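You operate a simulated robot arm through the tools that you are given. There is no shell and no other tool. Be economical: measure what you need, move in short steps, check, and stop when the job is done.

Carry out the task below with a simulated robot arm. There is one attempt and no reset: what you move stays moved.

TASK
Empty the slopped yellow cup into the sink and wipe the bench dry with the cloth.
Fine: stand the cup on the drain tray and drop the cloth in the teal tub. No spill; the bath stays off. Set down upright: yellow cup.

The check looks at the end state, three seconds after you hand in, the way a careful person would. Anything else that was tipped, shoved, dropped, spilled or broken makes it a failure. Flat cloth is picked up by pressing the open fingertips on it (5 to 10 N) and closing them slowly along it; thin cloth reads only 2 to 8 mm in the jaws.

THE ROBOT
A 7-joint arm with a two-finger parallel gripper, fixed in place. Base frame: the origin is at the foot of the arm, x ahead of it, y to its left, z up. Lengths are in mm, angles in degrees, forces in N, time in s.
With the tool pointing down near the work surface it reaches from about 340 to 780 mm from the base axis. Its first joint turns from -166.0 to 166.0 degrees. Payload 3.91 kg.
The tool frame sits at the grasp point between the pads (the TCP): z along the fingers, y along the line on which they close. The tips reach 30 mm beyond it. Largest opening 110 mm; finger width 20, thickness 10; the body of the gripper, 48 by 112 mm, starts 55 mm behind the TCP.
Orientation is told as [roll, pitch, yaw] about the base's x, y, z axes, in that order, counted from this pose: with the fingers straight down and closing along the base's y, the tool's x points along the base's -x, its y along +y and its z along -z.

THE INTERFACE
- The arm moves only by the tool arm_command. Its argument "increments" is one flat list of numbers, 7 for each row, row after row: the shift along the base's x, y, z in units of 50 mm (1.0 is 50 mm), then the turn, a rotation vector about the base's x, y, z in units of 4 degrees (1.0 is 4 degrees), then the opening, from 0 (shut) to 1 (fully open). In form: [dx, dy, dz, rx, ry, rz, fingers, dx, dy, dz, rx, ry, rz, fingers, ...]. A call has 1 to 12 rows; each row shifts and turns the commanded pose from where the row before left it. A call with a number of a shift or a turn outside -1 to 1 is refused whole. A row lasts 0.2 s, in which the tool goes at most 50 mm and 8.6 degrees; a call with a longer step from one row to the next is refused whole, and so is a gripper value outside its range. A pose out of reach is approached as far as the arm can. The call stops where the force on the tool passes 40 N (or 10 N more than at its start, if that is more) or the arm is blocked; 0.2 s more then pass. The fingers move at their own pace (about 153 mm/s each) and stop on an object; they squeeze with about 37 N. The grip force told is the motor's: it shows also when the fingers shut on nothing. Time passes only in rows, and 0.2 s behind the last, so rows that do not move let the fingers close. The reply holds the time, the measured pose of the TCP, the force on the tool along the base axes, the opening and the grip force, in the units named above and with some noise, with the torque about the TCP (base axes, N m) and any sound that the robot's microphone picked up.
- Cameras (640 x 400 px; columns grow to the right, rows downward): "scene" is fixed at [51.6, -499, 1362.4]; the picture's right is [0.76, -0.65, 0.00], its down [-0.37, -0.43, -0.82] and it looks along [0.53, 0.63, -0.57] (base axes); focal length 317 px, centre (320, 200). "wrist" rides on the gripper at [77, 7, -114] in the tool frame; the picture's right is [-0.09, 1.00, 0.00], its down [-0.80, -0.07, -0.59] and it looks along [-0.59, -0.05, 0.80] (tool axes); focal length 270 px, centre (320, 200). There is no depth. A picture from a camera that has moved, and an enlarged one, comes with that camera's place and axes in the base frame and with its lens.
- snapshot(camera): a new picture of that camera. No time passes.
- raise_lower(by): slides the trunk up (or, below 0, down) by that many mm; the arm rides with it, the base frame stays. It gives what a move gives, with no picture.
- inspect(camera, box): a new picture of the part [left, top, right, bottom] of that camera's present view, enlarged. No time passes.
- sign_off(): hands the job in; it is judged then, once.

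Work in short steps. Places have to be worked out from the pictures, the camera data and where the tool is seen: move nearer, look again, correct. Check each grasp and each placing, and mend what went wrong. You have 120 turns and 76 pictures in all, those below and enlarged ones among them. Open the gripper and draw the arm clear of the work before you hand the job in, unless the task says otherwise; then end with one line.

The tools are called as name(argument=value, ...) on one line, values as JSON. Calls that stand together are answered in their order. arm_command: Moves the arm, as the interface text tells. Its arguments: {"type":"object","properties":{"increments":{"type":"array"}},"required":["increments"]} The other tools are called the same way: raise_lower (by) slides the trunk up or down; snapshot (camera) takes a picture; inspect (camera, box) takes an enlarged picture of a part of a camera's view; sign_off () hands the job in.

At the start:

```text
time_s: 0.0
tcp_pos: [491.8, 144.4, 1141.9]
orientation: [0.1, 0.0, 0.1]
force: [0.2, -0.1, 0.1]
torque: [0.04, -0.02, -0.02]
grip_width: 110.2
grasp_force: 0.1
trunk travel left (down, up): [-550.0, 60.0]
```

scene: 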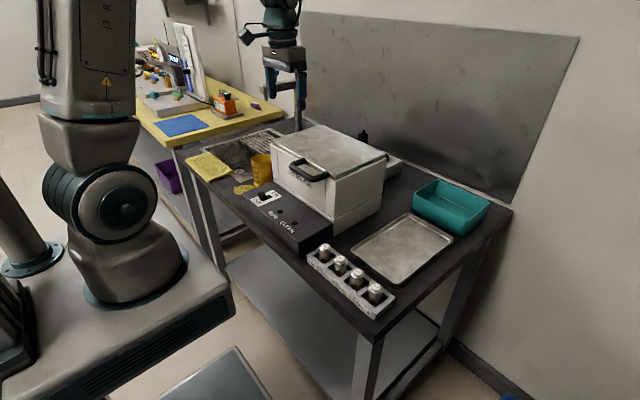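
wrist: 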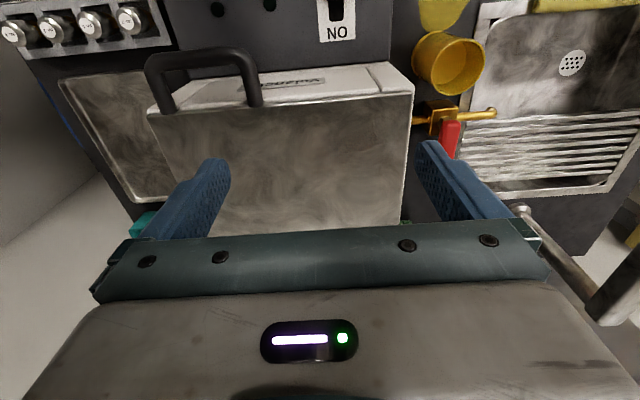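

I'll look closer at the scene around the sink and cup, and at the tray and tub side.

inspect(camera="scene", box=[170, 110, 330, 230])

inspect(camera="wrist", box=[380, 0, 640, 220])

inspect(camera="scene", box=[300, 150, 520, 320])

```text
3.33 times, centred on (250, 170) of scene
camera zoom: at [51.6, -499.0, 1362.4], right [0.76, -0.65, 0.0], down [-0.37, -0.43, -0.82], along [0.53, 0.63, -0.57], focal length 1056 px, centre (553, 300)
```

zoom: 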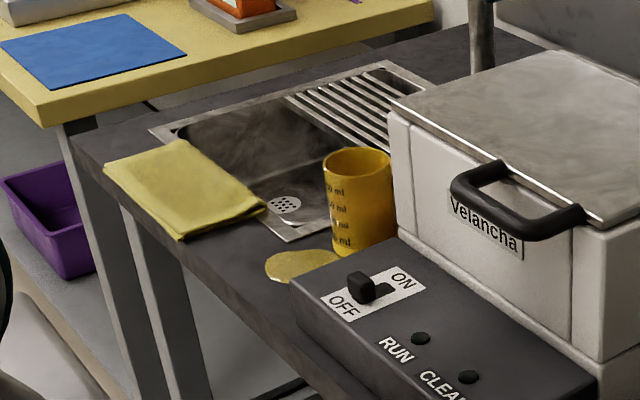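

```text
1.82 times, centred on (510, 110) of wrist
camera zoom: at [414.2, 150.9, 1257.9], right [0.09, 1.0, 0.0], down [0.8, -0.07, 0.59], along [0.59, -0.05, -0.8], focal length 491 px, centre (-26, 364)
```

zoom: 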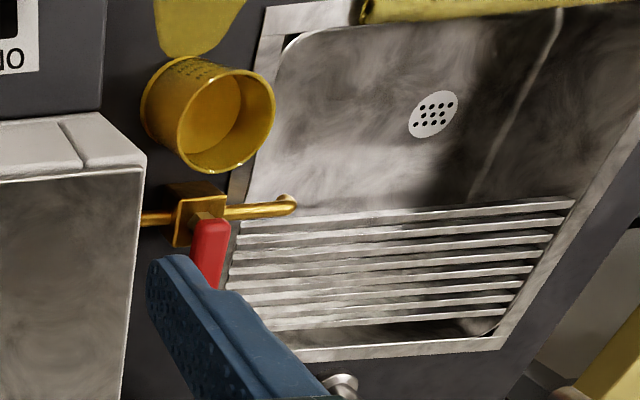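

```text
2.35 times, centred on (410, 235) of scene
camera zoom: at [51.6, -499.0, 1362.4], right [0.76, -0.65, 0.0], down [-0.37, -0.43, -0.82], along [0.53, 0.63, -0.57], focal length 746 px, centre (108, 118)
```

zoom: 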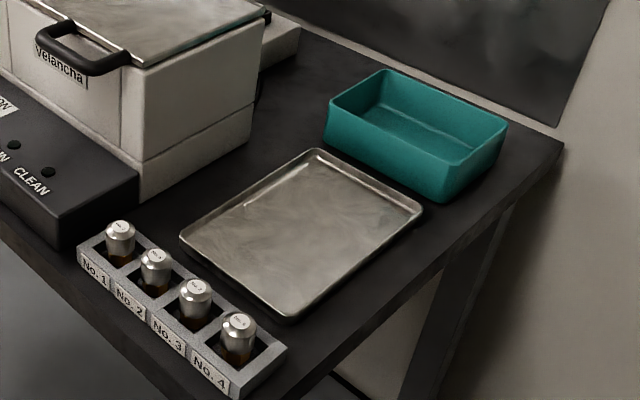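

Triangulating roughly: the bench is near z≈795, the cup near (497, 321), the sink drain near (551, 627), and the tray near (590, -180). I'll move the wrist camera toward the cup for a better view.

arm_command(increments=[-0.45, 0.744, -0.37, 0, 0, 0, 1, -0.45, 0.744, -0.37, 0, 0, 0, 1, -0.45, 0.744, -0.37, 0, 0, 0, 1, -0.45, 0.744, -0.37, 0, 0, 0, 1, -0.45, 0.744, -0.37, 0, 0, 0, 1])

snapshot(camera="wrist")

snapshot(camera="scene")

```text
time_s: 1.2
tcp_pos: [377.2, 330.5, 1047.9]
orientation: [0.0, -0.1, 0.1]
force: [-0.1, 0.4, 0.1]
torque: [0.02, -0.02, 0.04]
grip_width: 110.0
grasp_force: 0.1
trunk travel left (down, up): [-550.0, 60.0]
```

```text
70 pictures are left
camera wrist: at [298.4, 338.5, 1163.7], right [0.09, 1.0, 0.0], down [0.8, -0.07, 0.6], along [0.59, -0.05, -0.8], focal length 270 px, centre (320, 200)
```

wrist: 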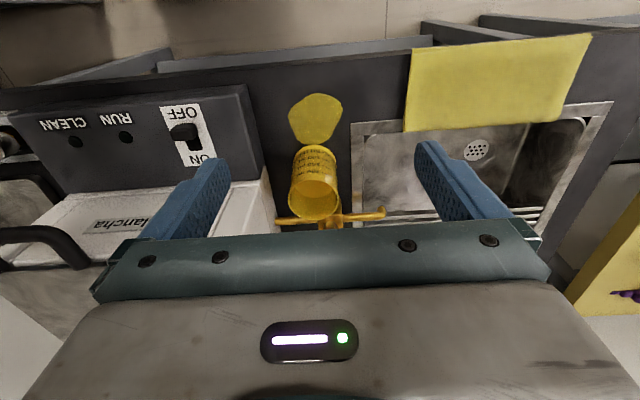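

```text
69 pictures are left
```

scene: 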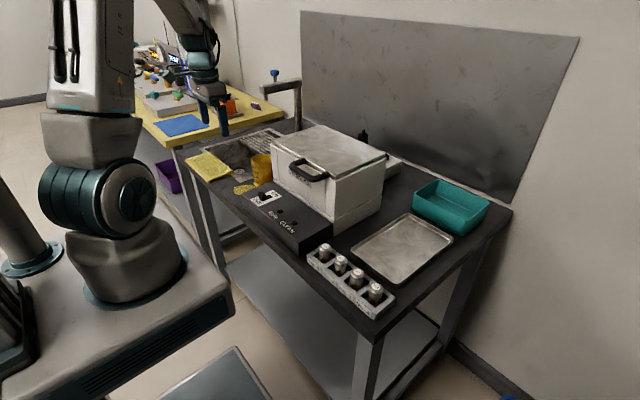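

Two-view estimates: cup axis about (494, 316), rim z≈895, bench z≈795, bath side wall y≈240, tap at x≈576, vial tops z≈852 at x≈410. I'll pitch the hand so the fingers point forward and down (34° below horizontal), behind and above the cup.

arm_command(increments=[0, -0.024, -0.08, 0, -1, 0, 1, 0, -0.024, -0.08, 0, -1, 0, 1, 0, -0.024, -0.08, 0, -1, 0, 1, 0, -0.024, -0.08, 0, -1, 0, 1, 0, -0.024, -0.08, 0, -1, 0, 1, 0, -0.024, -0.08, 0, -1, 0, 1, 0, -0.024, -0.08, 0, -1, 0, 1, 0, -0.024, -0.08, 0, -1, 0, 1, 0, -0.024, -0.08, 0, -1, 0, 1, 0, -0.024, -0.08, 0, -1, 0, 1, 0, -0.024, -0.08, 0, -1, 0, 1, 0, -0.024, -0.08, 0, -1, 0, 1])

snapshot(camera="wrist")

```text
time_s: 3.8
tcp_pos: [379.8, 317.5, 1000.2]
orientation: [0.1, -48.2, -0.2]
force: [-0.3, -0.6, -0.8]
torque: [0.02, 0.01, 0.01]
grip_width: 110.2
grasp_force: 0.1
trunk travel left (down, up): [-550.0, 60.0]
```

```text
68 pictures are left
camera wrist: at [241.8, 323.4, 1021.7], right [0.06, 1.0, 0.07], down [0.09, -0.07, 0.99], along [0.99, -0.05, -0.1], focal length 270 px, centre (320, 200)
```

wrist: 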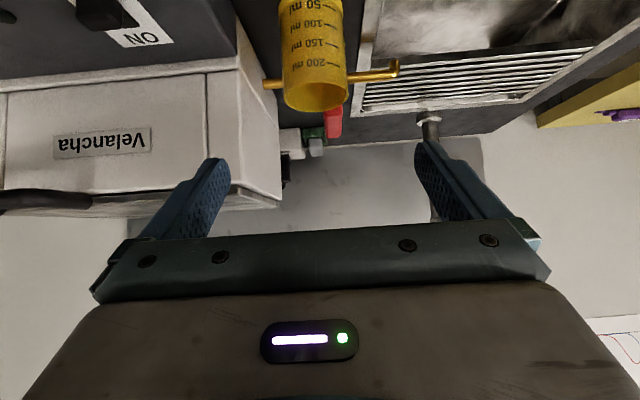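

The cup reads at y≈313.5, x≈493, consistent with before. I'll finish the pitch, narrow the opening a bit and go to a pre-grasp point on the approach line.

arm_command(increments=[0.15, -0.02, -0.4, 0, -1, 0, 0.9, 0.15, -0.02, -0.4, 0, -1, 0, 0.9, 0.15, -0.02, -0.4, 0, 0, 0, 0.9, 0.15, -0.02, -0.32, 0, 0, 0, 0.9])

snapshot(camera="wrist")

inspect(camera="scene", box=[150, 90, 330, 220])

```text
time_s: 4.8
tcp_pos: [409.3, 310.3, 924.6]
orientation: [-0.1, -56.0, 0.0]
force: [0.8, 0.2, -0.3]
torque: [-0.01, 0.02, 0.01]
grip_width: 98.8
grasp_force: 0.0
trunk travel left (down, up): [-550.0, 60.0]
```

```text
67 pictures are left
camera wrist: at [270.3, 316.6, 926.2], right [0.05, 1.0, 0.07], down [-0.05, -0.07, 1.0], along [1.0, -0.05, 0.04], focal length 270 px, centre (320, 200)
```

wrist: 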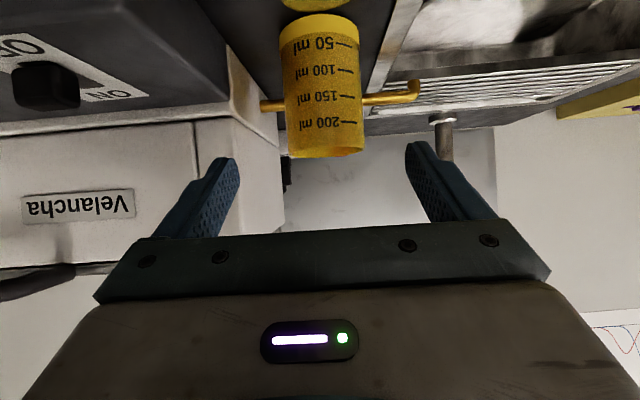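

```text
3.08 times, centred on (240, 155) of scene
camera zoom: at [51.6, -499.0, 1362.4], right [0.76, -0.65, 0.0], down [-0.37, -0.43, -0.82], along [0.53, 0.63, -0.57], focal length 975 px, centre (566, 338)
```

zoom: 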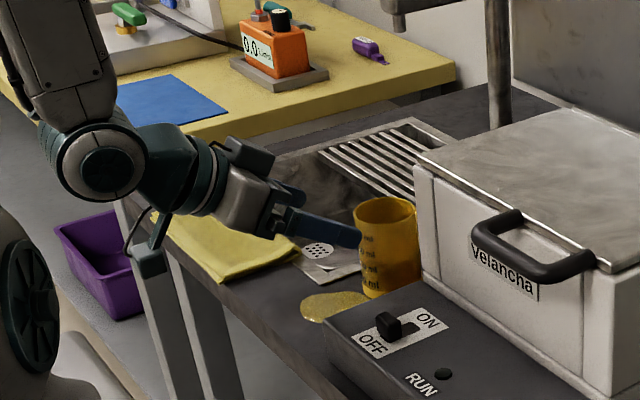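

The cup is centred between the fingers at y≈313. I'll advance 100 mm along the finger direction to straddle it, without closing yet.

arm_command(increments=[0.34, 0.015, -0.226, 0, 0, 0, 0.9, 0.34, 0.015, -0.226, 0, 0, 0, 0.9, 0.34, 0.015, -0.226, 0, 0, 0, 0.9, 0.34, 0.015, -0.226, 0, 0, 0, 0.9, 0.34, 0, -0.226, 0, 0, 0, 0.9])

snapshot(camera="wrist")

inspect(camera="scene", box=[150, 90, 330, 220])

```text
time_s: 6.0
tcp_pos: [494.0, 314.7, 867.6]
orientation: [0.0, -56.0, 0.1]
force: [-0.4, 0.1, -0.4]
torque: [-0.02, 0.01, -0.04]
grip_width: 98.9
grasp_force: 0.0
trunk travel left (down, up): [-550.0, 60.0]
```

```text
65 pictures are left
camera wrist: at [355.2, 321.5, 869.6], right [0.05, 1.0, 0.07], down [-0.04, -0.07, 1.0], along [1.0, -0.05, 0.04], focal length 270 px, centre (320, 200)
```

wrist: 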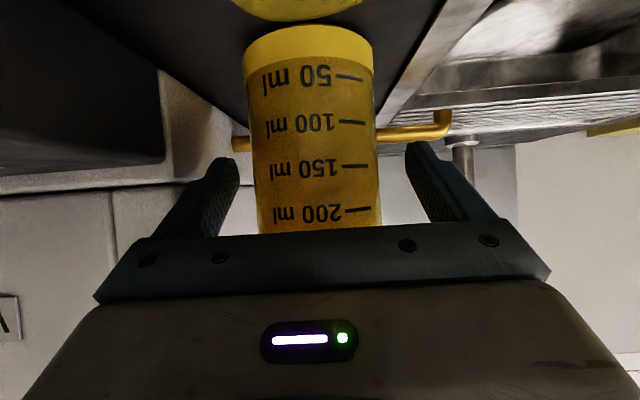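

```text
3.08 times, centred on (240, 155) of scene
camera zoom: at [51.6, -499.0, 1362.4], right [0.76, -0.65, 0.0], down [-0.37, -0.43, -0.82], along [0.53, 0.63, -0.57], focal length 975 px, centre (566, 338)
```

zoom: 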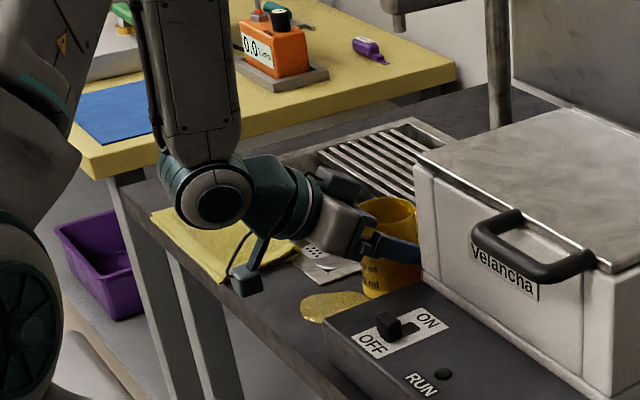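

The cup sits centred between the pads, clear of the bath wall. Closing.

arm_command(increments=[0, 0, 0, 0, 0, 0, 0.7, 0, 0, 0, 0, 0, 0, 0.55, 0, 0, 0, 0, 0, 0, 0.4, 0, 0, 0, 0, 0, 0, 0.3])

```text
time_s: 7.0
tcp_pos: [493.8, 314.9, 867.9]
orientation: [0.0, -55.9, 0.0]
force: [0.4, -0.2, 0.7]
torque: [0.02, 0.0, -0.01]
grip_width: 63.1
grasp_force: 37.6
trunk travel left (down, up): [-550.0, 60.0]
```

The pads stopped at 63 mm with 37 N, so the cup is held. I'll lift it gently, straight up.

arm_command(increments=[0, 0, 0.1, 0, 0, 0, 0.3, 0, 0, 0.2, 0, 0, 0, 0.3, 0, 0, 0.3, 0, 0, 0, 0.3, 0, 0, 0.4, 0, 0, 0, 0.3, 0, 0, 0.4, 0, 0, 0, 0.3, 0, 0, 0.4, 0, 0, 0, 0.3, 0, 0, 0.4, 0, 0, 0, 0.3, 0, 0, 0.2, 0, 0, 0, 0.3, 0, 0, 0.1, 0, 0, 0, 0.3])

inspect(camera="scene", box=[150, 90, 330, 220])

```text
time_s: 9.0
tcp_pos: [494.8, 315.5, 995.0]
orientation: [0.0, -56.0, 0.1]
force: [-0.1, 0.2, -2.2]
torque: [0.03, -0.02, 0.06]
grip_width: 63.4
grasp_force: 37.3
trunk travel left (down, up): [-550.0, 60.0]
```

```text
3.08 times, centred on (240, 155) of scene
camera zoom: at [51.6, -499.0, 1362.4], right [0.76, -0.65, 0.0], down [-0.37, -0.43, -0.82], along [0.53, 0.63, -0.57], focal length 975 px, centre (566, 338)
```

zoom: 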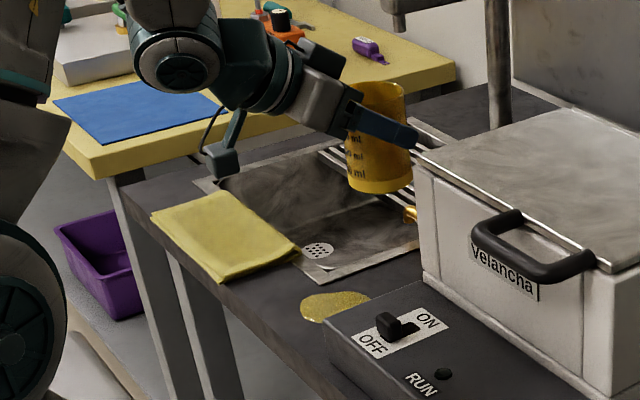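

The cup is lifted and level. I'll carry it smoothly to over the sink bowl, at about (525, 455).

arm_command(increments=[0.03, 0.15, -0.03, 0, 0, 0, 0.3, 0.06, 0.3, -0.06, 0, 0, 0, 0.3, 0.1, 0.45, -0.1, 0, 0, 0, 0.3, 0.12, 0.5, -0.12, 0, 0, 0, 0.3, 0.12, 0.5, -0.12, 0, 0, 0, 0.3, 0.09, 0.45, -0.09, 0, 0, 0, 0.3, 0.05, 0.3, -0.05, 0, 0, 0, 0.3, 0.03, 0.15, -0.03, 0, 0, 0, 0.3, 0, 0, 0, 0, 0, 0, 0.3])

inspect(camera="scene", box=[150, 90, 330, 220])

```text
time_s: 11.0
tcp_pos: [524.9, 455.6, 963.6]
orientation: [-0.1, -56.0, 0.0]
force: [-0.1, -0.6, -2.0]
torque: [0.02, -0.01, -0.01]
grip_width: 63.0
grasp_force: 37.5
trunk travel left (down, up): [-550.0, 60.0]
```

```text
3.08 times, centred on (240, 155) of scene
camera zoom: at [51.6, -499.0, 1362.4], right [0.76, -0.65, 0.0], down [-0.37, -0.43, -0.82], along [0.53, 0.63, -0.57], focal length 975 px, centre (566, 338)
```

zoom: 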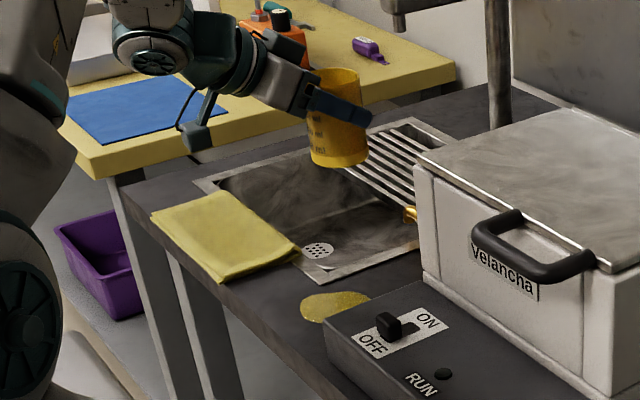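

The cup hangs over the bowl. I'll start rolling it toward +y and check how the wrist follows.

arm_command(increments=[0, 0, 0, -1, 0, 0, 0.3, 0, 0, 0, -1, 0, 0, 0.3, 0, 0, 0, -1, 0, 0, 0.3, 0, 0, 0, -1, 0, 0, 0.3, 0, 0, 0, -1, 0, 0, 0.3, 0, 0, 0, -1, 0, 0, 0.3, 0, 0, 0, -1, 0, 0, 0.3, 0, 0, 0, -1, 0, 0, 0.3, 0, 0, 0, -1, 0, 0, 0.3, 0, 0, 0, -1, 0, 0, 0.3, 0, 0, 0, -1, 0, 0, 0.3, 0, 0, 0, -1, 0, 0, 0.3])

inspect(camera="scene", box=[150, 90, 330, 220])

```text
time_s: 13.6
tcp_pos: [524.8, 454.8, 964.2]
orientation: [-63.4, -33.6, 47.8]
force: [-0.6, 0.2, -1.7]
torque: [0.02, 0.01, 0.0]
grip_width: 62.8
grasp_force: 37.3
trunk travel left (down, up): [-550.0, 60.0]
```

```text
3.08 times, centred on (240, 155) of scene
camera zoom: at [51.6, -499.0, 1362.4], right [0.76, -0.65, 0.0], down [-0.37, -0.43, -0.82], along [0.53, 0.63, -0.57], focal length 975 px, centre (566, 338)
```

zoom: 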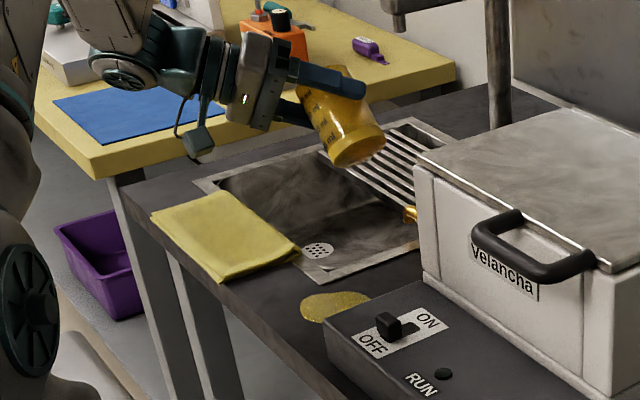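

The roll is tracking well (48° so far). I'll continue past horizontal.

arm_command(increments=[0, 0, 0, -1, 0, 0, 0.3, 0, 0, 0, -1, 0, 0, 0.3, 0, 0, 0, -1, 0, 0, 0.3, 0, 0, 0, -1, 0, 0, 0.3, 0, 0, 0, -1, 0, 0, 0.3, 0, 0, 0, -1, 0, 0, 0.3, 0, 0, 0, -1, 0, 0, 0.3, 0, 0, 0, -1, 0, 0, 0.3, 0, 0, 0, -1, 0, 0, 0.3, 0, 0, 0, -1, 0, 0, 0.3, 0, 0, 0, -1, 0, 0, 0.3, 0, 0, 0, -1, 0, 0, 0.3])

inspect(camera="scene", box=[150, 90, 330, 220])

```text
time_s: 16.2
tcp_pos: [524.9, 455.9, 963.0]
orientation: [-93.4, 5.1, 55.9]
force: [0.6, -0.1, -0.1]
torque: [0.03, -0.01, 0.03]
grip_width: 62.8
grasp_force: 37.1
trunk travel left (down, up): [-550.0, 60.0]
```

```text
3.08 times, centred on (240, 155) of scene
camera zoom: at [51.6, -499.0, 1362.4], right [0.76, -0.65, 0.0], down [-0.37, -0.43, -0.82], along [0.53, 0.63, -0.57], focal length 975 px, centre (566, 338)
```

zoom: 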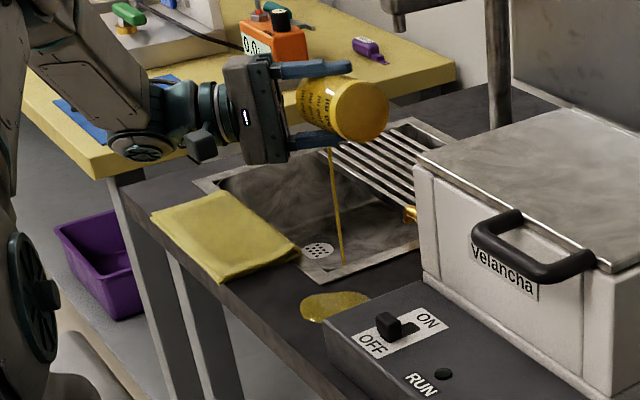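

The stream is falling inside the bowl. I'll roll on to about 136° and wait there to drain.

arm_command(increments=[0, 0, 0, -1, 0, 0, 0.3, 0, 0, 0, -1, 0, 0, 0.3, 0, 0, 0, -1, 0, 0, 0.3, 0, 0, 0, -1, 0, 0, 0.3, 0, 0, 0, -1, 0, 0, 0.3, 0, 0, 0, -1, 0, 0, 0.3, 0, 0, 0, -1, 0, 0, 0.3, 0, 0, 0, -1, 0, 0, 0.3, 0, 0, 0, -1, 0, 0, 0.3, 0, 0, 0, -1, 0, 0, 0.3, 0, 0, 0, 0, 0, 0, 0.3, 0, 0, 0, 0, 0, 0, 0.3])

arm_command(increments=[0, 0, 0, 0, 0, 0, 0.3, 0, 0, 0, 0, 0, 0, 0.3, 0, 0, 0, 0, 0, 0, 0.3, 0, 0, 0, 0, 0, 0, 0.3, 0, 0, 0, 0, 0, 0, 0.3, 0, 0, 0, 0, 0, 0, 0.3, 0, 0, 0, 0, 0, 0, 0.3])

inspect(camera="scene", box=[150, 90, 330, 220])

snapshot(camera="wrist")

```text
time_s: 18.8
tcp_pos: [525.0, 456.1, 964.4]
orientation: [-120.1, 36.7, 45.8]
force: [-0.3, -0.2, -0.3]
torque: [0.03, -0.04, 0.0]
grip_width: 62.5
grasp_force: 37.0
trunk travel left (down, up): [-550.0, 60.0]
```

```text
time_s: 20.4
tcp_pos: [525.1, 455.4, 963.6]
orientation: [-120.1, 36.5, 45.8]
force: [-0.1, 0.3, 0.4]
torque: [0.0, 0.01, 0.0]
grip_width: 62.7
grasp_force: 36.7
trunk travel left (down, up): [-550.0, 60.0]
```

```text
3.08 times, centred on (240, 155) of scene
camera zoom: at [51.6, -499.0, 1362.4], right [0.76, -0.65, 0.0], down [-0.37, -0.43, -0.82], along [0.53, 0.63, -0.57], focal length 975 px, centre (566, 338)
```

zoom: 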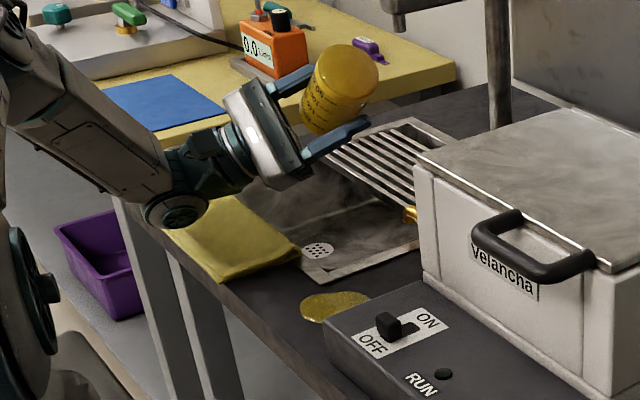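

```text
58 pictures are left
camera wrist: at [386.3, 450.9, 960.1], right [0.05, -0.67, -0.74], down [-0.05, 0.74, -0.67], along [1.0, 0.07, 0.01], focal length 270 px, centre (320, 200)
```

wrist: 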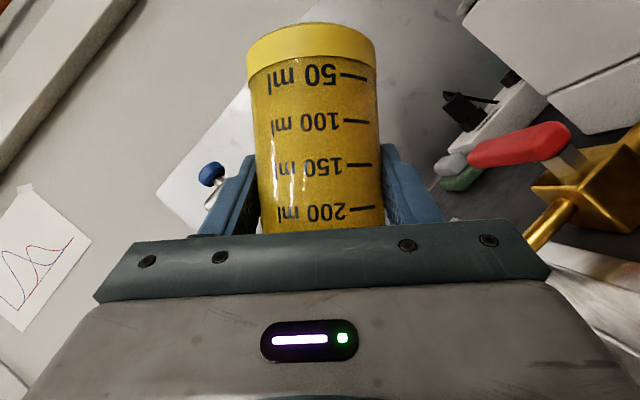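

The stream has stopped and the weight has gone. I'll roll back upright over the sink.

arm_command(increments=[0, 0, 0, 1, 0, 0, 0.3, 0, 0, 0, 1, 0, 0, 0.3, 0, 0, 0, 1, 0, 0, 0.3, 0, 0, 0, 1, 0, 0, 0.3, 0, 0, 0, 1, 0, 0, 0.3, 0, 0, 0, 1, 0, 0, 0.3, 0, 0, 0, 1, 0, 0, 0.3, 0, 0, 0, 1, 0, 0, 0.3, 0, 0, 0, 1, 0, 0, 0.3, 0, 0, 0, 1, 0, 0, 0.3, 0, 0, 0, 1, 0, 0, 0.3, 0, 0, 0, 1, 0, 0, 0.3])

arm_command(increments=[0, 0, 0, 1, 0, 0, 0.3, 0, 0, 0, 1, 0, 0, 0.3, 0, 0, 0, 1, 0, 0, 0.3, 0, 0, 0, 1, 0, 0, 0.3, 0, 0, 0, 1, 0, 0, 0.3, 0, 0, 0, 1, 0, 0, 0.3, 0, 0, 0, 1, 0, 0, 0.3, 0, 0, 0, 1, 0, 0, 0.3, 0, 0, 0, 1, 0, 0, 0.3, 0, 0, 0, 1, 0, 0, 0.3, 0, 0, 0, 1, 0, 0, 0.3, 0, 0, 0, 1, 0, 0, 0.3])

arm_command(increments=[0, 0, 0, 1, 0, 0, 0.3, 0, 0, 0, 1, 0, 0, 0.3, 0, 0, 0, 1, 0, 0, 0.3, 0, 0, 0, 1, 0, 0, 0.3, 0, 0, 0, 1, 0, 0, 0.3, 0, 0, 0, 1, 0, 0, 0.3, 0, 0, 0, 1, 0, 0, 0.3, 0, 0, 0, 1, 0, 0, 0.3, 0, 0, 0, 1, 0, 0, 0.3, 0, 0, 0, 1, 0, 0, 0.3, 0, 0, 0, 0, 0, 0, 0.3])

snapshot(camera="scene")

```text
time_s: 23.0
tcp_pos: [523.5, 454.3, 964.6]
orientation: [-88.8, -1.7, 56.1]
force: [0.2, 0.2, -1.4]
torque: [0.01, 0.0, 0.03]
grip_width: 62.8
grasp_force: 37.2
trunk travel left (down, up): [-550.0, 60.0]
```

```text
time_s: 25.6
tcp_pos: [523.6, 454.6, 962.3]
orientation: [-56.3, -39.5, 43.6]
force: [-0.3, 0.0, -0.9]
torque: [0.03, 0.03, -0.01]
grip_width: 62.5
grasp_force: 36.7
trunk travel left (down, up): [-550.0, 60.0]
```

```text
time_s: 28.0
tcp_pos: [523.6, 455.3, 964.8]
orientation: [0.1, -56.0, -0.1]
force: [-0.6, -0.1, -0.9]
torque: [0.0, 0.0, 0.0]
grip_width: 62.4
grasp_force: 36.8
trunk travel left (down, up): [-550.0, 60.0]
```

```text
57 pictures are left
```

scene: 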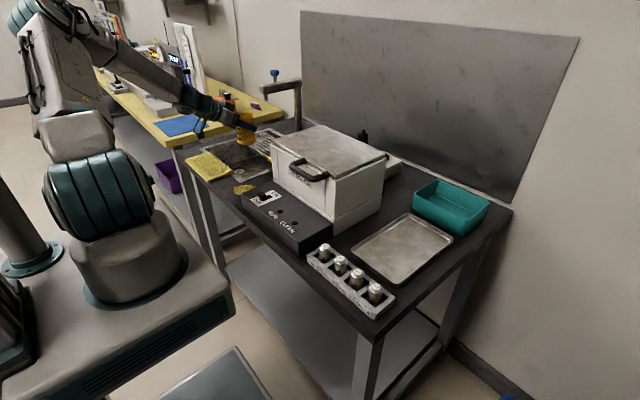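

The cup is upright and empty. I'll raise it clear of the bath lid and carry it across toward the tray (centre about (610, -172)).

arm_command(increments=[0, 0, 0.68, 0, 0, 0, 0.3, 0, 0, 0.68, 0, 0, 0, 0.3, 0, 0, 0.68, 0, 0, 0, 0.3, 0, 0, 0.68, 0, 0, 0, 0.3, 0.1, -0.78, 0, 0, 0, 0, 0.3, 0.1, -0.78, 0, 0, 0, 0, 0.3, 0.1, -0.78, 0, 0, 0, 0, 0.3, 0.1, -0.78, 0, 0, 0, 0, 0.3, 0.1, -0.78, 0, 0, 0, 0, 0.3, 0.1, -0.78, 0, 0, 0, 0, 0.3, 0.1, -0.78, 0, 0, 0, 0, 0.3, 0.1, -0.78, 0, 0, 0, 0, 0.3])

arm_command(increments=[0.1, -0.78, 0, 0, 0, 0, 0.3, 0.1, -0.78, 0, 0, 0, 0, 0.3, 0.1, -0.78, 0, 0, 0, 0, 0.3, 0.1, -0.78, 0, 0, 0, 0, 0.3, 0.1, -0.78, 0, 0, 0, 0, 0.3, 0.1, -0.78, 0, 0, 0, 0, 0.3, 0.1, -0.78, 0, 0, 0, 0, 0.3, 0.1, -0.78, 0, 0, 0, 0, 0.3])

snapshot(camera="scene")

snapshot(camera="wrist")

```text
time_s: 30.6
tcp_pos: [561.5, 142.3, 1100.0]
orientation: [0.0, -56.0, 0.0]
force: [-0.4, -0.2, -0.7]
torque: [0.01, -0.01, 0.03]
grip_width: 62.5
grasp_force: 36.9
trunk travel left (down, up): [-550.0, 60.0]
```

```text
time_s: 32.4
tcp_pos: [603.1, -168.9, 1099.5]
orientation: [0.0, -56.0, 0.0]
force: [-0.6, 0.0, 0.3]
torque: [-0.02, -0.01, 0.01]
grip_width: 62.6
grasp_force: 37.1
trunk travel left (down, up): [-550.0, 60.0]
```

```text
56 pictures are left
```

scene: 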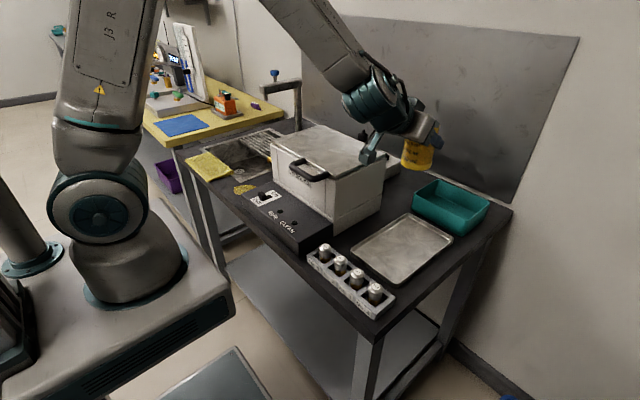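

```text
55 pictures are left
camera wrist: at [465.0, -162.6, 1102.1], right [0.05, 1.0, 0.07], down [-0.04, -0.07, 1.0], along [1.0, -0.05, 0.04], focal length 270 px, centre (320, 200)
```

wrist: 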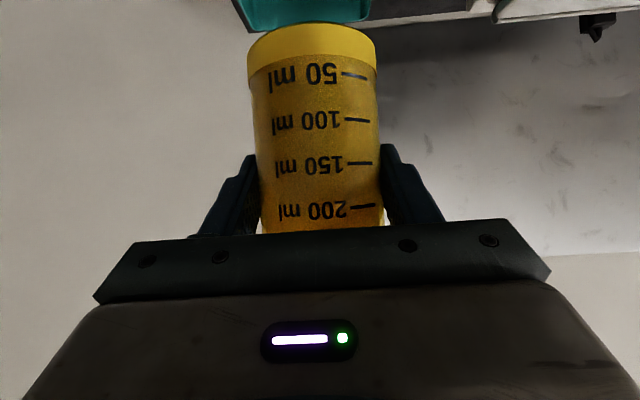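

The cup is above the tray. Descending to about 25 mm above it, then a check.

arm_command(increments=[0, 0, -0.8, 0, 0, 0, 0.3, 0, 0, -0.8, 0, 0, 0, 0.3, 0, 0, -0.8, 0, 0, 0, 0.3, 0, 0, -0.8, 0, 0, 0, 0.3, 0, 0, -0.6, 0, 0, 0, 0.3, 0, 0, -0.2, 0, 0, 0, 0.3])

inspect(camera="scene", box=[300, 150, 520, 320])

```text
time_s: 33.8
tcp_pos: [605.4, -168.8, 901.7]
orientation: [0.0, -56.1, -0.1]
force: [-0.7, -0.6, -1.0]
torque: [-0.01, -0.02, 0.01]
grip_width: 62.6
grasp_force: 36.4
trunk travel left (down, up): [-550.0, 60.0]
```

```text
2.35 times, centred on (410, 235) of scene
camera zoom: at [51.6, -499.0, 1362.4], right [0.76, -0.65, 0.0], down [-0.37, -0.43, -0.82], along [0.53, 0.63, -0.57], focal length 746 px, centre (108, 118)
```

zoom: 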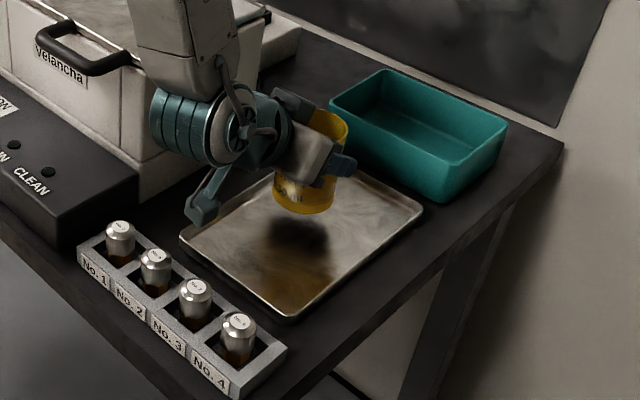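

The cup is over the tray interior, and the camera bracket is clear of the vials. I'll lower in small steps while watching the force.

arm_command(increments=[0, 0, -0.2, 0, 0, 0, 0.3, 0, 0, -0.1, 0, 0, 0, 0.3, 0, 0, -0.04, 0, 0, 0, 0.3, 0, 0, -0.04, 0, 0, 0, 0.3, 0, 0, -0.04, 0, 0, 0, 0.3])

```text
time_s: 35.0
tcp_pos: [604.5, -168.8, 878.5]
orientation: [0.1, -56.0, 0.0]
force: [0.0, 0.6, -0.9]
torque: [0.03, -0.03, -0.02]
grip_width: 62.7
grasp_force: 37.0
trunk travel left (down, up): [-550.0, 60.0]
```

No contact at 878.5. I'll continue with finer steps.

arm_command(increments=[0, 0, -0.03, 0, 0, 0, 0.3, 0, 0, -0.03, 0, 0, 0, 0.3, 0, 0, -0.02, 0, 0, 0, 0.3])

snapshot(camera="wrist")

```text
time_s: 35.8
tcp_pos: [604.7, -169.9, 874.2]
orientation: [0.0, -56.0, 0.0]
force: [0.3, 0.3, -0.8]
torque: [-0.01, 0.01, 0.01]
grip_width: 62.7
grasp_force: 37.1
trunk travel left (down, up): [-550.0, 60.0]
```

```text
53 pictures are left
camera wrist: at [466.7, -163.0, 875.9], right [0.05, 1.0, 0.07], down [-0.04, -0.07, 1.0], along [1.0, -0.05, 0.04], focal length 270 px, centre (320, 200)
```

wrist: 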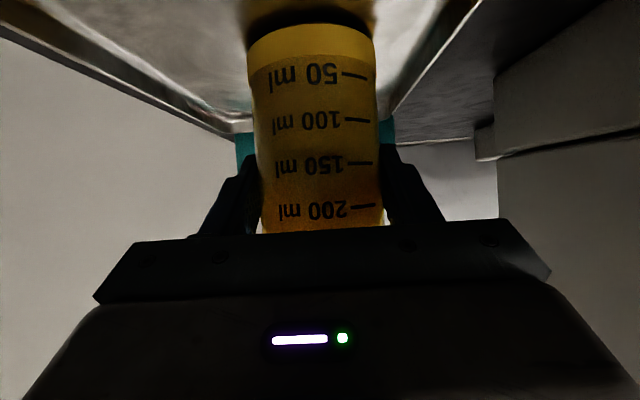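

Still not touching, so I'll keep stepping down 1 to 1.5 mm at a time.

arm_command(increments=[0, 0, -0.03, 0, 0, 0, 0.3, 0, 0, -0.03, 0, 0, 0, 0.3])

arm_command(increments=[0, 0, -0.025, 0, 0, 0, 0.3, 0, 0, -0.0, 0, 0, 0, 0.3])

```text
time_s: 36.4
tcp_pos: [604.6, -169.5, 873.4]
orientation: [-0.1, -56.1, 0.0]
force: [-0.7, -0.8, 11.9]
torque: [0.06, 0.25, 0.02]
grip_width: 62.4
grasp_force: 36.8
trunk travel left (down, up): [-550.0, 60.0]
```

```text
time_s: 37.0
tcp_pos: [604.7, -168.3, 873.7]
orientation: [-0.1, -56.3, 0.1]
force: [1.3, -0.5, 20.7]
torque: [0.04, 0.07, 0.03]
grip_width: 62.3
grasp_force: 37.2
trunk travel left (down, up): [-550.0, 60.0]
```

Contact, with the cup standing on the tray. I'll ease the downward push, then open.

arm_command(increments=[0, 0, 0.045, 0, 0, 0, 0.3, 0, 0, 0, 0, 0, 0, 0.3, 0, 0, 0, 0, 0, 0, 0.65, 0, 0, 0, 0, 0, 0, 0.8, 0, 0, 0, 0, 0, 0, 0.9, 0, 0, 0, 0, 0, 0, 0.9])

snapshot(camera="wrist")

```text
time_s: 38.4
tcp_pos: [603.5, -169.7, 872.5]
orientation: [0.0, -56.0, 0.0]
force: [0.2, 0.2, 0.0]
torque: [0.01, 0.03, -0.02]
grip_width: 99.0
grasp_force: 0.0
trunk travel left (down, up): [-550.0, 60.0]
```

```text
52 pictures are left
camera wrist: at [465.4, -163.0, 875.0], right [0.05, 1.0, 0.07], down [-0.04, -0.07, 1.0], along [1.0, -0.05, 0.04], focal length 270 px, centre (320, 200)
```

wrist: 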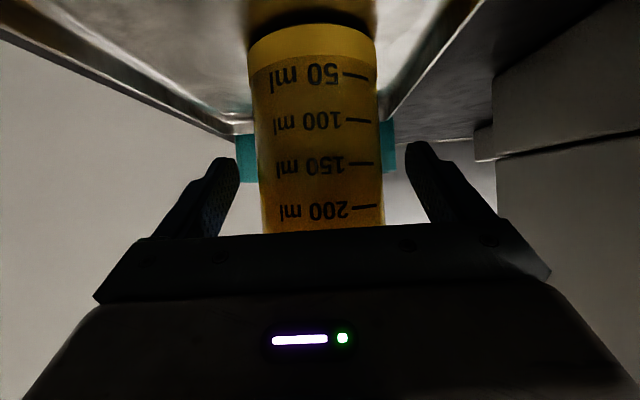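

Released; the cup stands upright. I'll retreat up and back, staying high above the vials.

arm_command(increments=[-0.2, 0, 0.3, 0, 0, 0, 0.9, -0.2, 0, 0.4, 0, 0, 0, 0.9, -0.2, 0, 0.5, 0, 0, 0, 0.9, -0.3, 0, 0.7, 0, 0, 0, 0.9, -0.3, 0, 0.8, 0, 0, 0, 0.9, -0.3, 0, 0.8, 0, 0, 0, 0.9, -0.3, 0, 0.8, 0, 0, 0, 0.9])

inspect(camera="scene", box=[300, 150, 520, 320])

```text
time_s: 40.0
tcp_pos: [518.5, -169.6, 1090.8]
orientation: [-0.1, -56.0, 0.0]
force: [0.0, -0.4, 0.0]
torque: [0.01, 0.01, 0.01]
grip_width: 98.8
grasp_force: 0.1
trunk travel left (down, up): [-550.0, 60.0]
```

```text
2.35 times, centred on (410, 235) of scene
camera zoom: at [51.6, -499.0, 1362.4], right [0.76, -0.65, 0.0], down [-0.37, -0.43, -0.82], along [0.53, 0.63, -0.57], focal length 746 px, centre (108, 118)
```

zoom: 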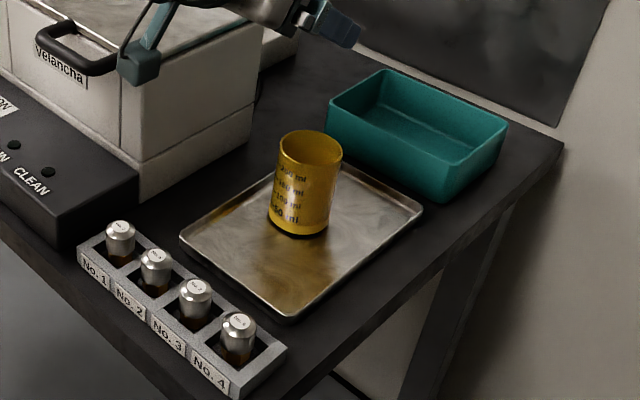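

The cup is standing on the tray. Now I'll turn the fingers back down while swinging over to the cloth.

arm_command(increments=[-0.15, 0.78, 0, 0, 1, 0, 1, -0.15, 0.78, 0, 0, 1, 0, 1, -0.15, 0.78, 0, 0, 1, 0, 1, -0.15, 0.78, 0, 0, 1, 0, 1, -0.15, 0.78, 0, 0, 1, 0, 1, -0.15, 0.78, 0, 0, 1, 0, 1, -0.15, 0.78, 0, 0, 1, 0, 1, -0.15, 0.78, 0, 0, 1, 0, 1, -0.15, 0.78, 0, 0, 1, 0, 1, -0.15, 0.78, 0, 0, 1, 0, 1, -0.15, 0.78, 0, 0, 1, 0, 1, -0.15, 0.78, 0, 0, 1, 0, 1])

arm_command(increments=[-0.2, 0.78, -0.3, 0, 1, 0, 1, -0.2, 0.78, -0.3, 0, 1, 0, 1, -0.2, 0.78, -0.3, 0, 0, 0, 1, -0.2, 0.6, -0.3, 0, 0, 0, 1])

snapshot(camera="wrist")

```text
time_s: 42.6
tcp_pos: [430.1, 281.1, 1094.8]
orientation: [1.6, -10.9, 0.0]
force: [0.6, 0.1, -0.6]
torque: [0.0, -0.03, 0.0]
grip_width: 109.7
grasp_force: 0.1
out of reach, approached as far as the arm can: row 4, 5
trunk travel left (down, up): [-550.0, 60.0]
```

```text
time_s: 43.6
tcp_pos: [393.4, 376.3, 1029.3]
orientation: [1.7, -2.9, 0.3]
force: [1.2, 0.3, 0.7]
torque: [0.01, 0.0, 0.0]
grip_width: 109.9
grasp_force: 0.2
out of reach, approached as far as the arm can: row 3, 4
trunk travel left (down, up): [-550.0, 60.0]
```

```text
50 pictures are left
camera wrist: at [309.8, 379.9, 1142.7], right [0.08, 1.0, 0.03], down [0.77, -0.08, 0.63], along [0.63, -0.03, -0.77], focal length 270 px, centre (320, 200)
```

wrist: 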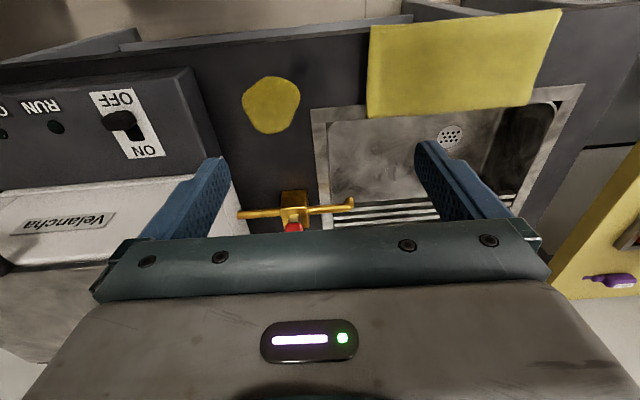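

The last rows ran short of reach, leaving a small tilt. The cloth spans about x 355–458, y 440–650; the puddle is about 75 mm across at (430, 316). I'll move lower and forward toward the cloth and see whether the pose recovers.

arm_command(increments=[0.1, 0.6, -0.6, 0, 0, 0, 1, 0.1, 0.6, -0.6, 0, 0, 0, 1])

```text
time_s: 44.2
tcp_pos: [402.8, 378.6, 968.8]
orientation: [1.8, -2.9, 0.2]
force: [0.7, -0.2, 0.3]
torque: [0.0, -0.02, 0.0]
grip_width: 109.8
grasp_force: 0.0
out of reach, approached as far as the arm can: row 1, 2
trunk travel left (down, up): [-550.0, 60.0]
```

y is stuck near 378 while z follows, which suggests a joint limit at this yaw. I'll let the hand yaw positive, as it naturally would when reaching left, then move in y.

arm_command(increments=[0, 0, 0, 0, 0, 1, 1, 0, 0, 0, 0, 0, 1, 1, 0, 0, 0, 0, 0, 1, 1, 0, 0, 0, 0, 0, 1, 1, 0, 0, 0, 0, 0, 1, 1, 0, 0, 0, 0, 0, 1, 1])

arm_command(increments=[0, 0.5, 0, 0, 0, 0, 1, 0, 0.5, 0, 0, 0, 0, 1])

```text
time_s: 45.6
tcp_pos: [404.5, 379.6, 969.4]
orientation: [1.6, -3.0, 23.9]
force: [0.3, 0.3, -0.2]
torque: [0.05, 0.0, 0.02]
grip_width: 110.2
grasp_force: 0.0
trunk travel left (down, up): [-550.0, 60.0]
```

```text
time_s: 46.2
tcp_pos: [404.6, 431.6, 968.3]
orientation: [1.7, -3.0, 23.8]
force: [-0.4, 0.3, 0.4]
torque: [-0.01, 0.0, -0.04]
grip_width: 109.9
grasp_force: 0.0
trunk travel left (down, up): [-550.0, 60.0]
```

Yawing freed the joint. Next I'll correct the small tilt and come down above the cloth at about (408, 505).

arm_command(increments=[0, 0.5, -0.3, -0.69, 0.51, 0, 0.8, 0, 0.5, -0.4, 0, 0, 0, 0.65, 0.07, 0.47, -0.5, 0, 0, 0, 0.5, 0, 0, -0.5, 0, 0, 0, 0.5])

snapshot(camera="wrist")

inspect(camera="scene", box=[150, 90, 330, 220])

```text
time_s: 47.2
tcp_pos: [407.3, 500.2, 884.1]
orientation: [-0.1, 0.0, 23.9]
force: [-1.3, 0.1, -0.8]
torque: [-0.01, 0.01, 0.01]
grip_width: 54.9
grasp_force: 0.1
trunk travel left (down, up): [-550.0, 60.0]
```

```text
49 pictures are left
camera wrist: at [334.1, 476.4, 999.0], right [-0.32, 0.95, 0.0], down [0.76, 0.26, 0.59], along [0.56, 0.19, -0.8], focal length 270 px, centre (320, 200)
```

wrist: 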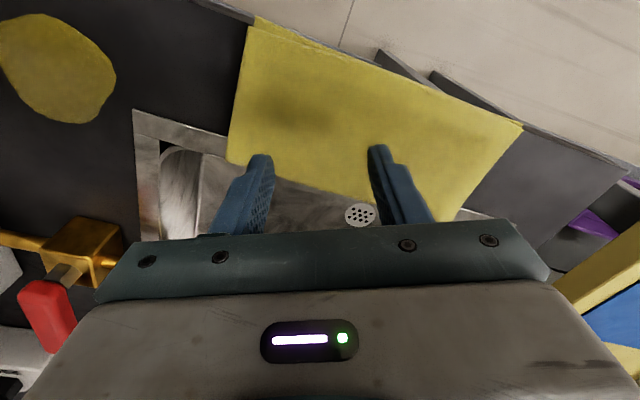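

```text
3.08 times, centred on (240, 155) of scene
camera zoom: at [51.6, -499.0, 1362.4], right [0.76, -0.65, 0.0], down [-0.37, -0.43, -0.82], along [0.53, 0.63, -0.57], focal length 975 px, centre (566, 338)
```

zoom: 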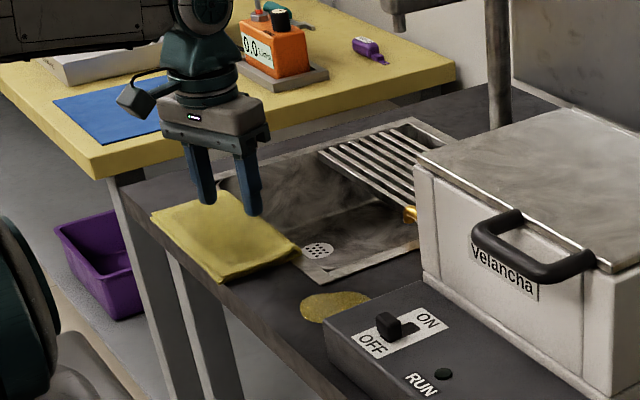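

The cloth estimate is confirmed by this view and the tips are above it at (407, 500), over solid bench. Descending until the tips press.

arm_command(increments=[0, 0, -0.4, 0, 0, 0, 0.5, 0, 0, -0.4, 0, 0, 0, 0.5, 0, 0, -0.1, 0, 0, 0, 0.5, 0, 0, -0.06, 0, 0, 0, 0.5])

arm_command(increments=[0, 0, -0.04, 0, 0, 0, 0.5, 0, 0, -0.04, 0, 0, 0, 0.5])

```text
time_s: 48.2
tcp_pos: [408.0, 501.5, 836.0]
orientation: [-0.1, 0.1, 23.9]
force: [-0.5, -0.8, 4.0]
torque: [-0.02, -0.01, 0.03]
grip_width: 54.8
grasp_force: 0.1
trunk travel left (down, up): [-550.0, 60.0]
```

```text
time_s: 48.8
tcp_pos: [408.1, 501.7, 835.9]
orientation: [0.1, -0.2, 23.9]
force: [-0.7, 0.7, 20.2]
torque: [-0.02, 0.02, -0.01]
grip_width: 54.9
grasp_force: 0.1
trunk travel left (down, up): [-550.0, 60.0]
```

It reads 20 N, a bit high. I'll ease back about 3 mm to roughly 8 N, then close slowly.

arm_command(increments=[0, 0, 0.055, 0, 0, 0, 0.5, 0, 0, 0, 0, 0, 0, 0.5])

arm_command(increments=[0, 0, 0, 0, 0, 0, 0.46, 0, 0, 0, 0, 0, 0, 0.42, 0, 0, 0, 0, 0, 0, 0.38, 0, 0, 0, 0, 0, 0, 0.34, 0, 0, 0, 0, 0, 0, 0.3, 0, 0, 0, 0, 0, 0, 0.25, 0, 0, 0, 0, 0, 0, 0.2, 0, 0, 0, 0, 0, 0, 0.15, 0, 0, 0, 0, 0, 0, 0.1, 0, 0, 0, 0, 0, 0, 0.05, 0, 0, 0, 0, 0, 0, 0, 0, 0, 0, 0, 0, 0, 0])

snapshot(camera="wrist")

```text
time_s: 49.4
tcp_pos: [408.0, 502.4, 835.1]
orientation: [-0.1, -0.1, 23.8]
force: [-0.5, -1.2, 11.6]
torque: [-0.03, 0.04, -0.01]
grip_width: 54.7
grasp_force: 0.0
trunk travel left (down, up): [-550.0, 60.0]
```

```text
time_s: 52.0
tcp_pos: [408.9, 501.0, 836.9]
orientation: [-0.1, 0.0, 23.8]
force: [-1.2, -0.1, 9.6]
torque: [-0.06, 0.0, -0.01]
grip_width: 8.0
grasp_force: 37.4
trunk travel left (down, up): [-550.0, 60.0]
```

```text
47 pictures are left
camera wrist: at [335.4, 477.1, 951.7], right [-0.32, 0.95, 0.0], down [0.76, 0.26, 0.59], along [0.56, 0.19, -0.8], focal length 270 px, centre (320, 200)
```

wrist: 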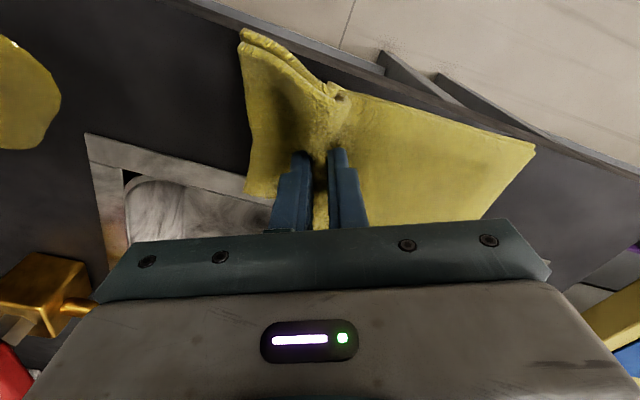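

8 mm of bunched cloth is in the jaws at 37 N. I'll lift slightly to verify the hold.

arm_command(increments=[0, 0, 0.2, 0, 0, 0, 0, 0, 0, 0.4, 0, 0, 0, 0, 0, 0, 0.4, 0, 0, 0, 0])

inspect(camera="scene", box=[150, 90, 330, 220])

```text
time_s: 52.8
tcp_pos: [408.9, 501.7, 883.2]
orientation: [0.0, 0.0, 23.9]
force: [0.7, -0.6, 0.0]
torque: [0.01, -0.01, -0.03]
grip_width: 7.9
grasp_force: 36.7
trunk travel left (down, up): [-550.0, 60.0]
```

```text
3.08 times, centred on (240, 155) of scene
camera zoom: at [51.6, -499.0, 1362.4], right [0.76, -0.65, 0.0], down [-0.37, -0.43, -0.82], along [0.53, 0.63, -0.57], focal length 975 px, centre (566, 338)
```

zoom: 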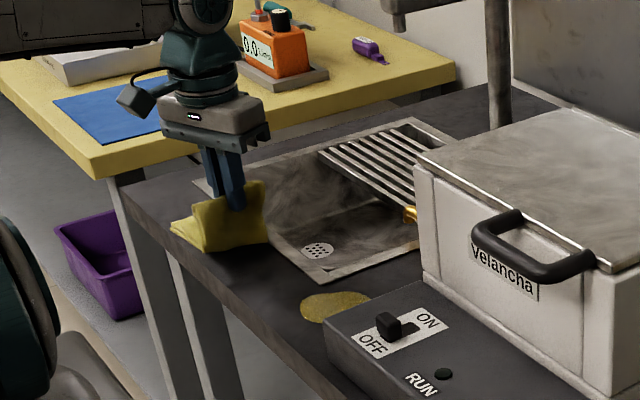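

The cloth comes up with the fingers. I'll carry it to the near (+y) side of the puddle.

arm_command(increments=[0.1, -0.58, 0.1, 0, 0, 0, 0, 0.1, -0.58, 0, 0, 0, 0, 0, 0.1, -0.58, 0, 0, 0, 0, 0, 0.1, -0.58, 0, 0, 0, 0, 0])

inspect(camera="scene", box=[170, 120, 310, 220])

snapshot(camera="wrist")

```text
time_s: 53.8
tcp_pos: [429.0, 385.1, 889.9]
orientation: [-0.1, 0.1, 23.9]
force: [-0.4, -0.5, 0.0]
torque: [-0.03, 0.0, -0.05]
grip_width: 7.9
grasp_force: 37.3
trunk travel left (down, up): [-550.0, 60.0]
```

```text
4.00 times, centred on (240, 170) of scene
camera zoom: at [51.6, -499.0, 1362.4], right [0.76, -0.65, 0.0], down [-0.37, -0.43, -0.82], along [0.53, 0.63, -0.57], focal length 1268 px, centre (640, 320)
```

zoom: 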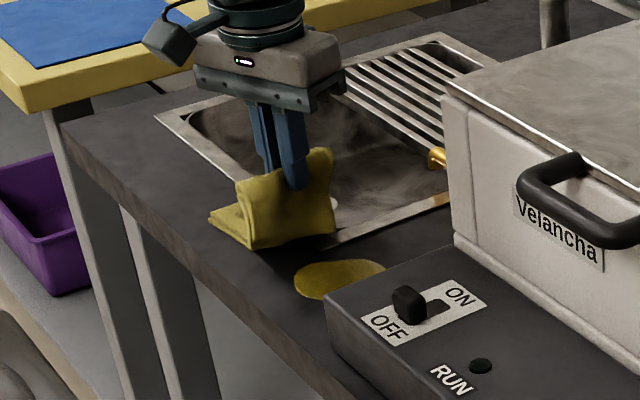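

```text
44 pictures are left
camera wrist: at [354.9, 360.9, 1005.9], right [-0.32, 0.95, 0.0], down [0.76, 0.26, 0.59], along [0.56, 0.19, -0.8], focal length 270 px, centre (320, 200)
```

wrist: 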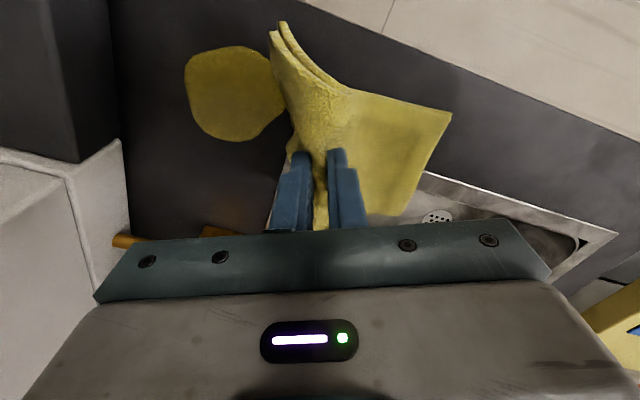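

The puddle sits at (428, 319), just ahead of the cloth. I'll lower to light contact beside it.

arm_command(increments=[0, 0, -0.5, 0, 0, 0, 0, 0, 0, -0.45, 0, 0, 0, 0, 0, 0, -0.08, 0, 0, 0, 0, 0, 0, -0.04, 0, 0, 0, 0])

```text
time_s: 54.8
tcp_pos: [429.5, 387.6, 839.8]
orientation: [0.0, -0.1, 23.8]
force: [-0.3, -0.6, 15.6]
torque: [0.03, 0.03, 0.02]
grip_width: 7.8
grasp_force: 37.3
trunk travel left (down, up): [-550.0, 60.0]
```

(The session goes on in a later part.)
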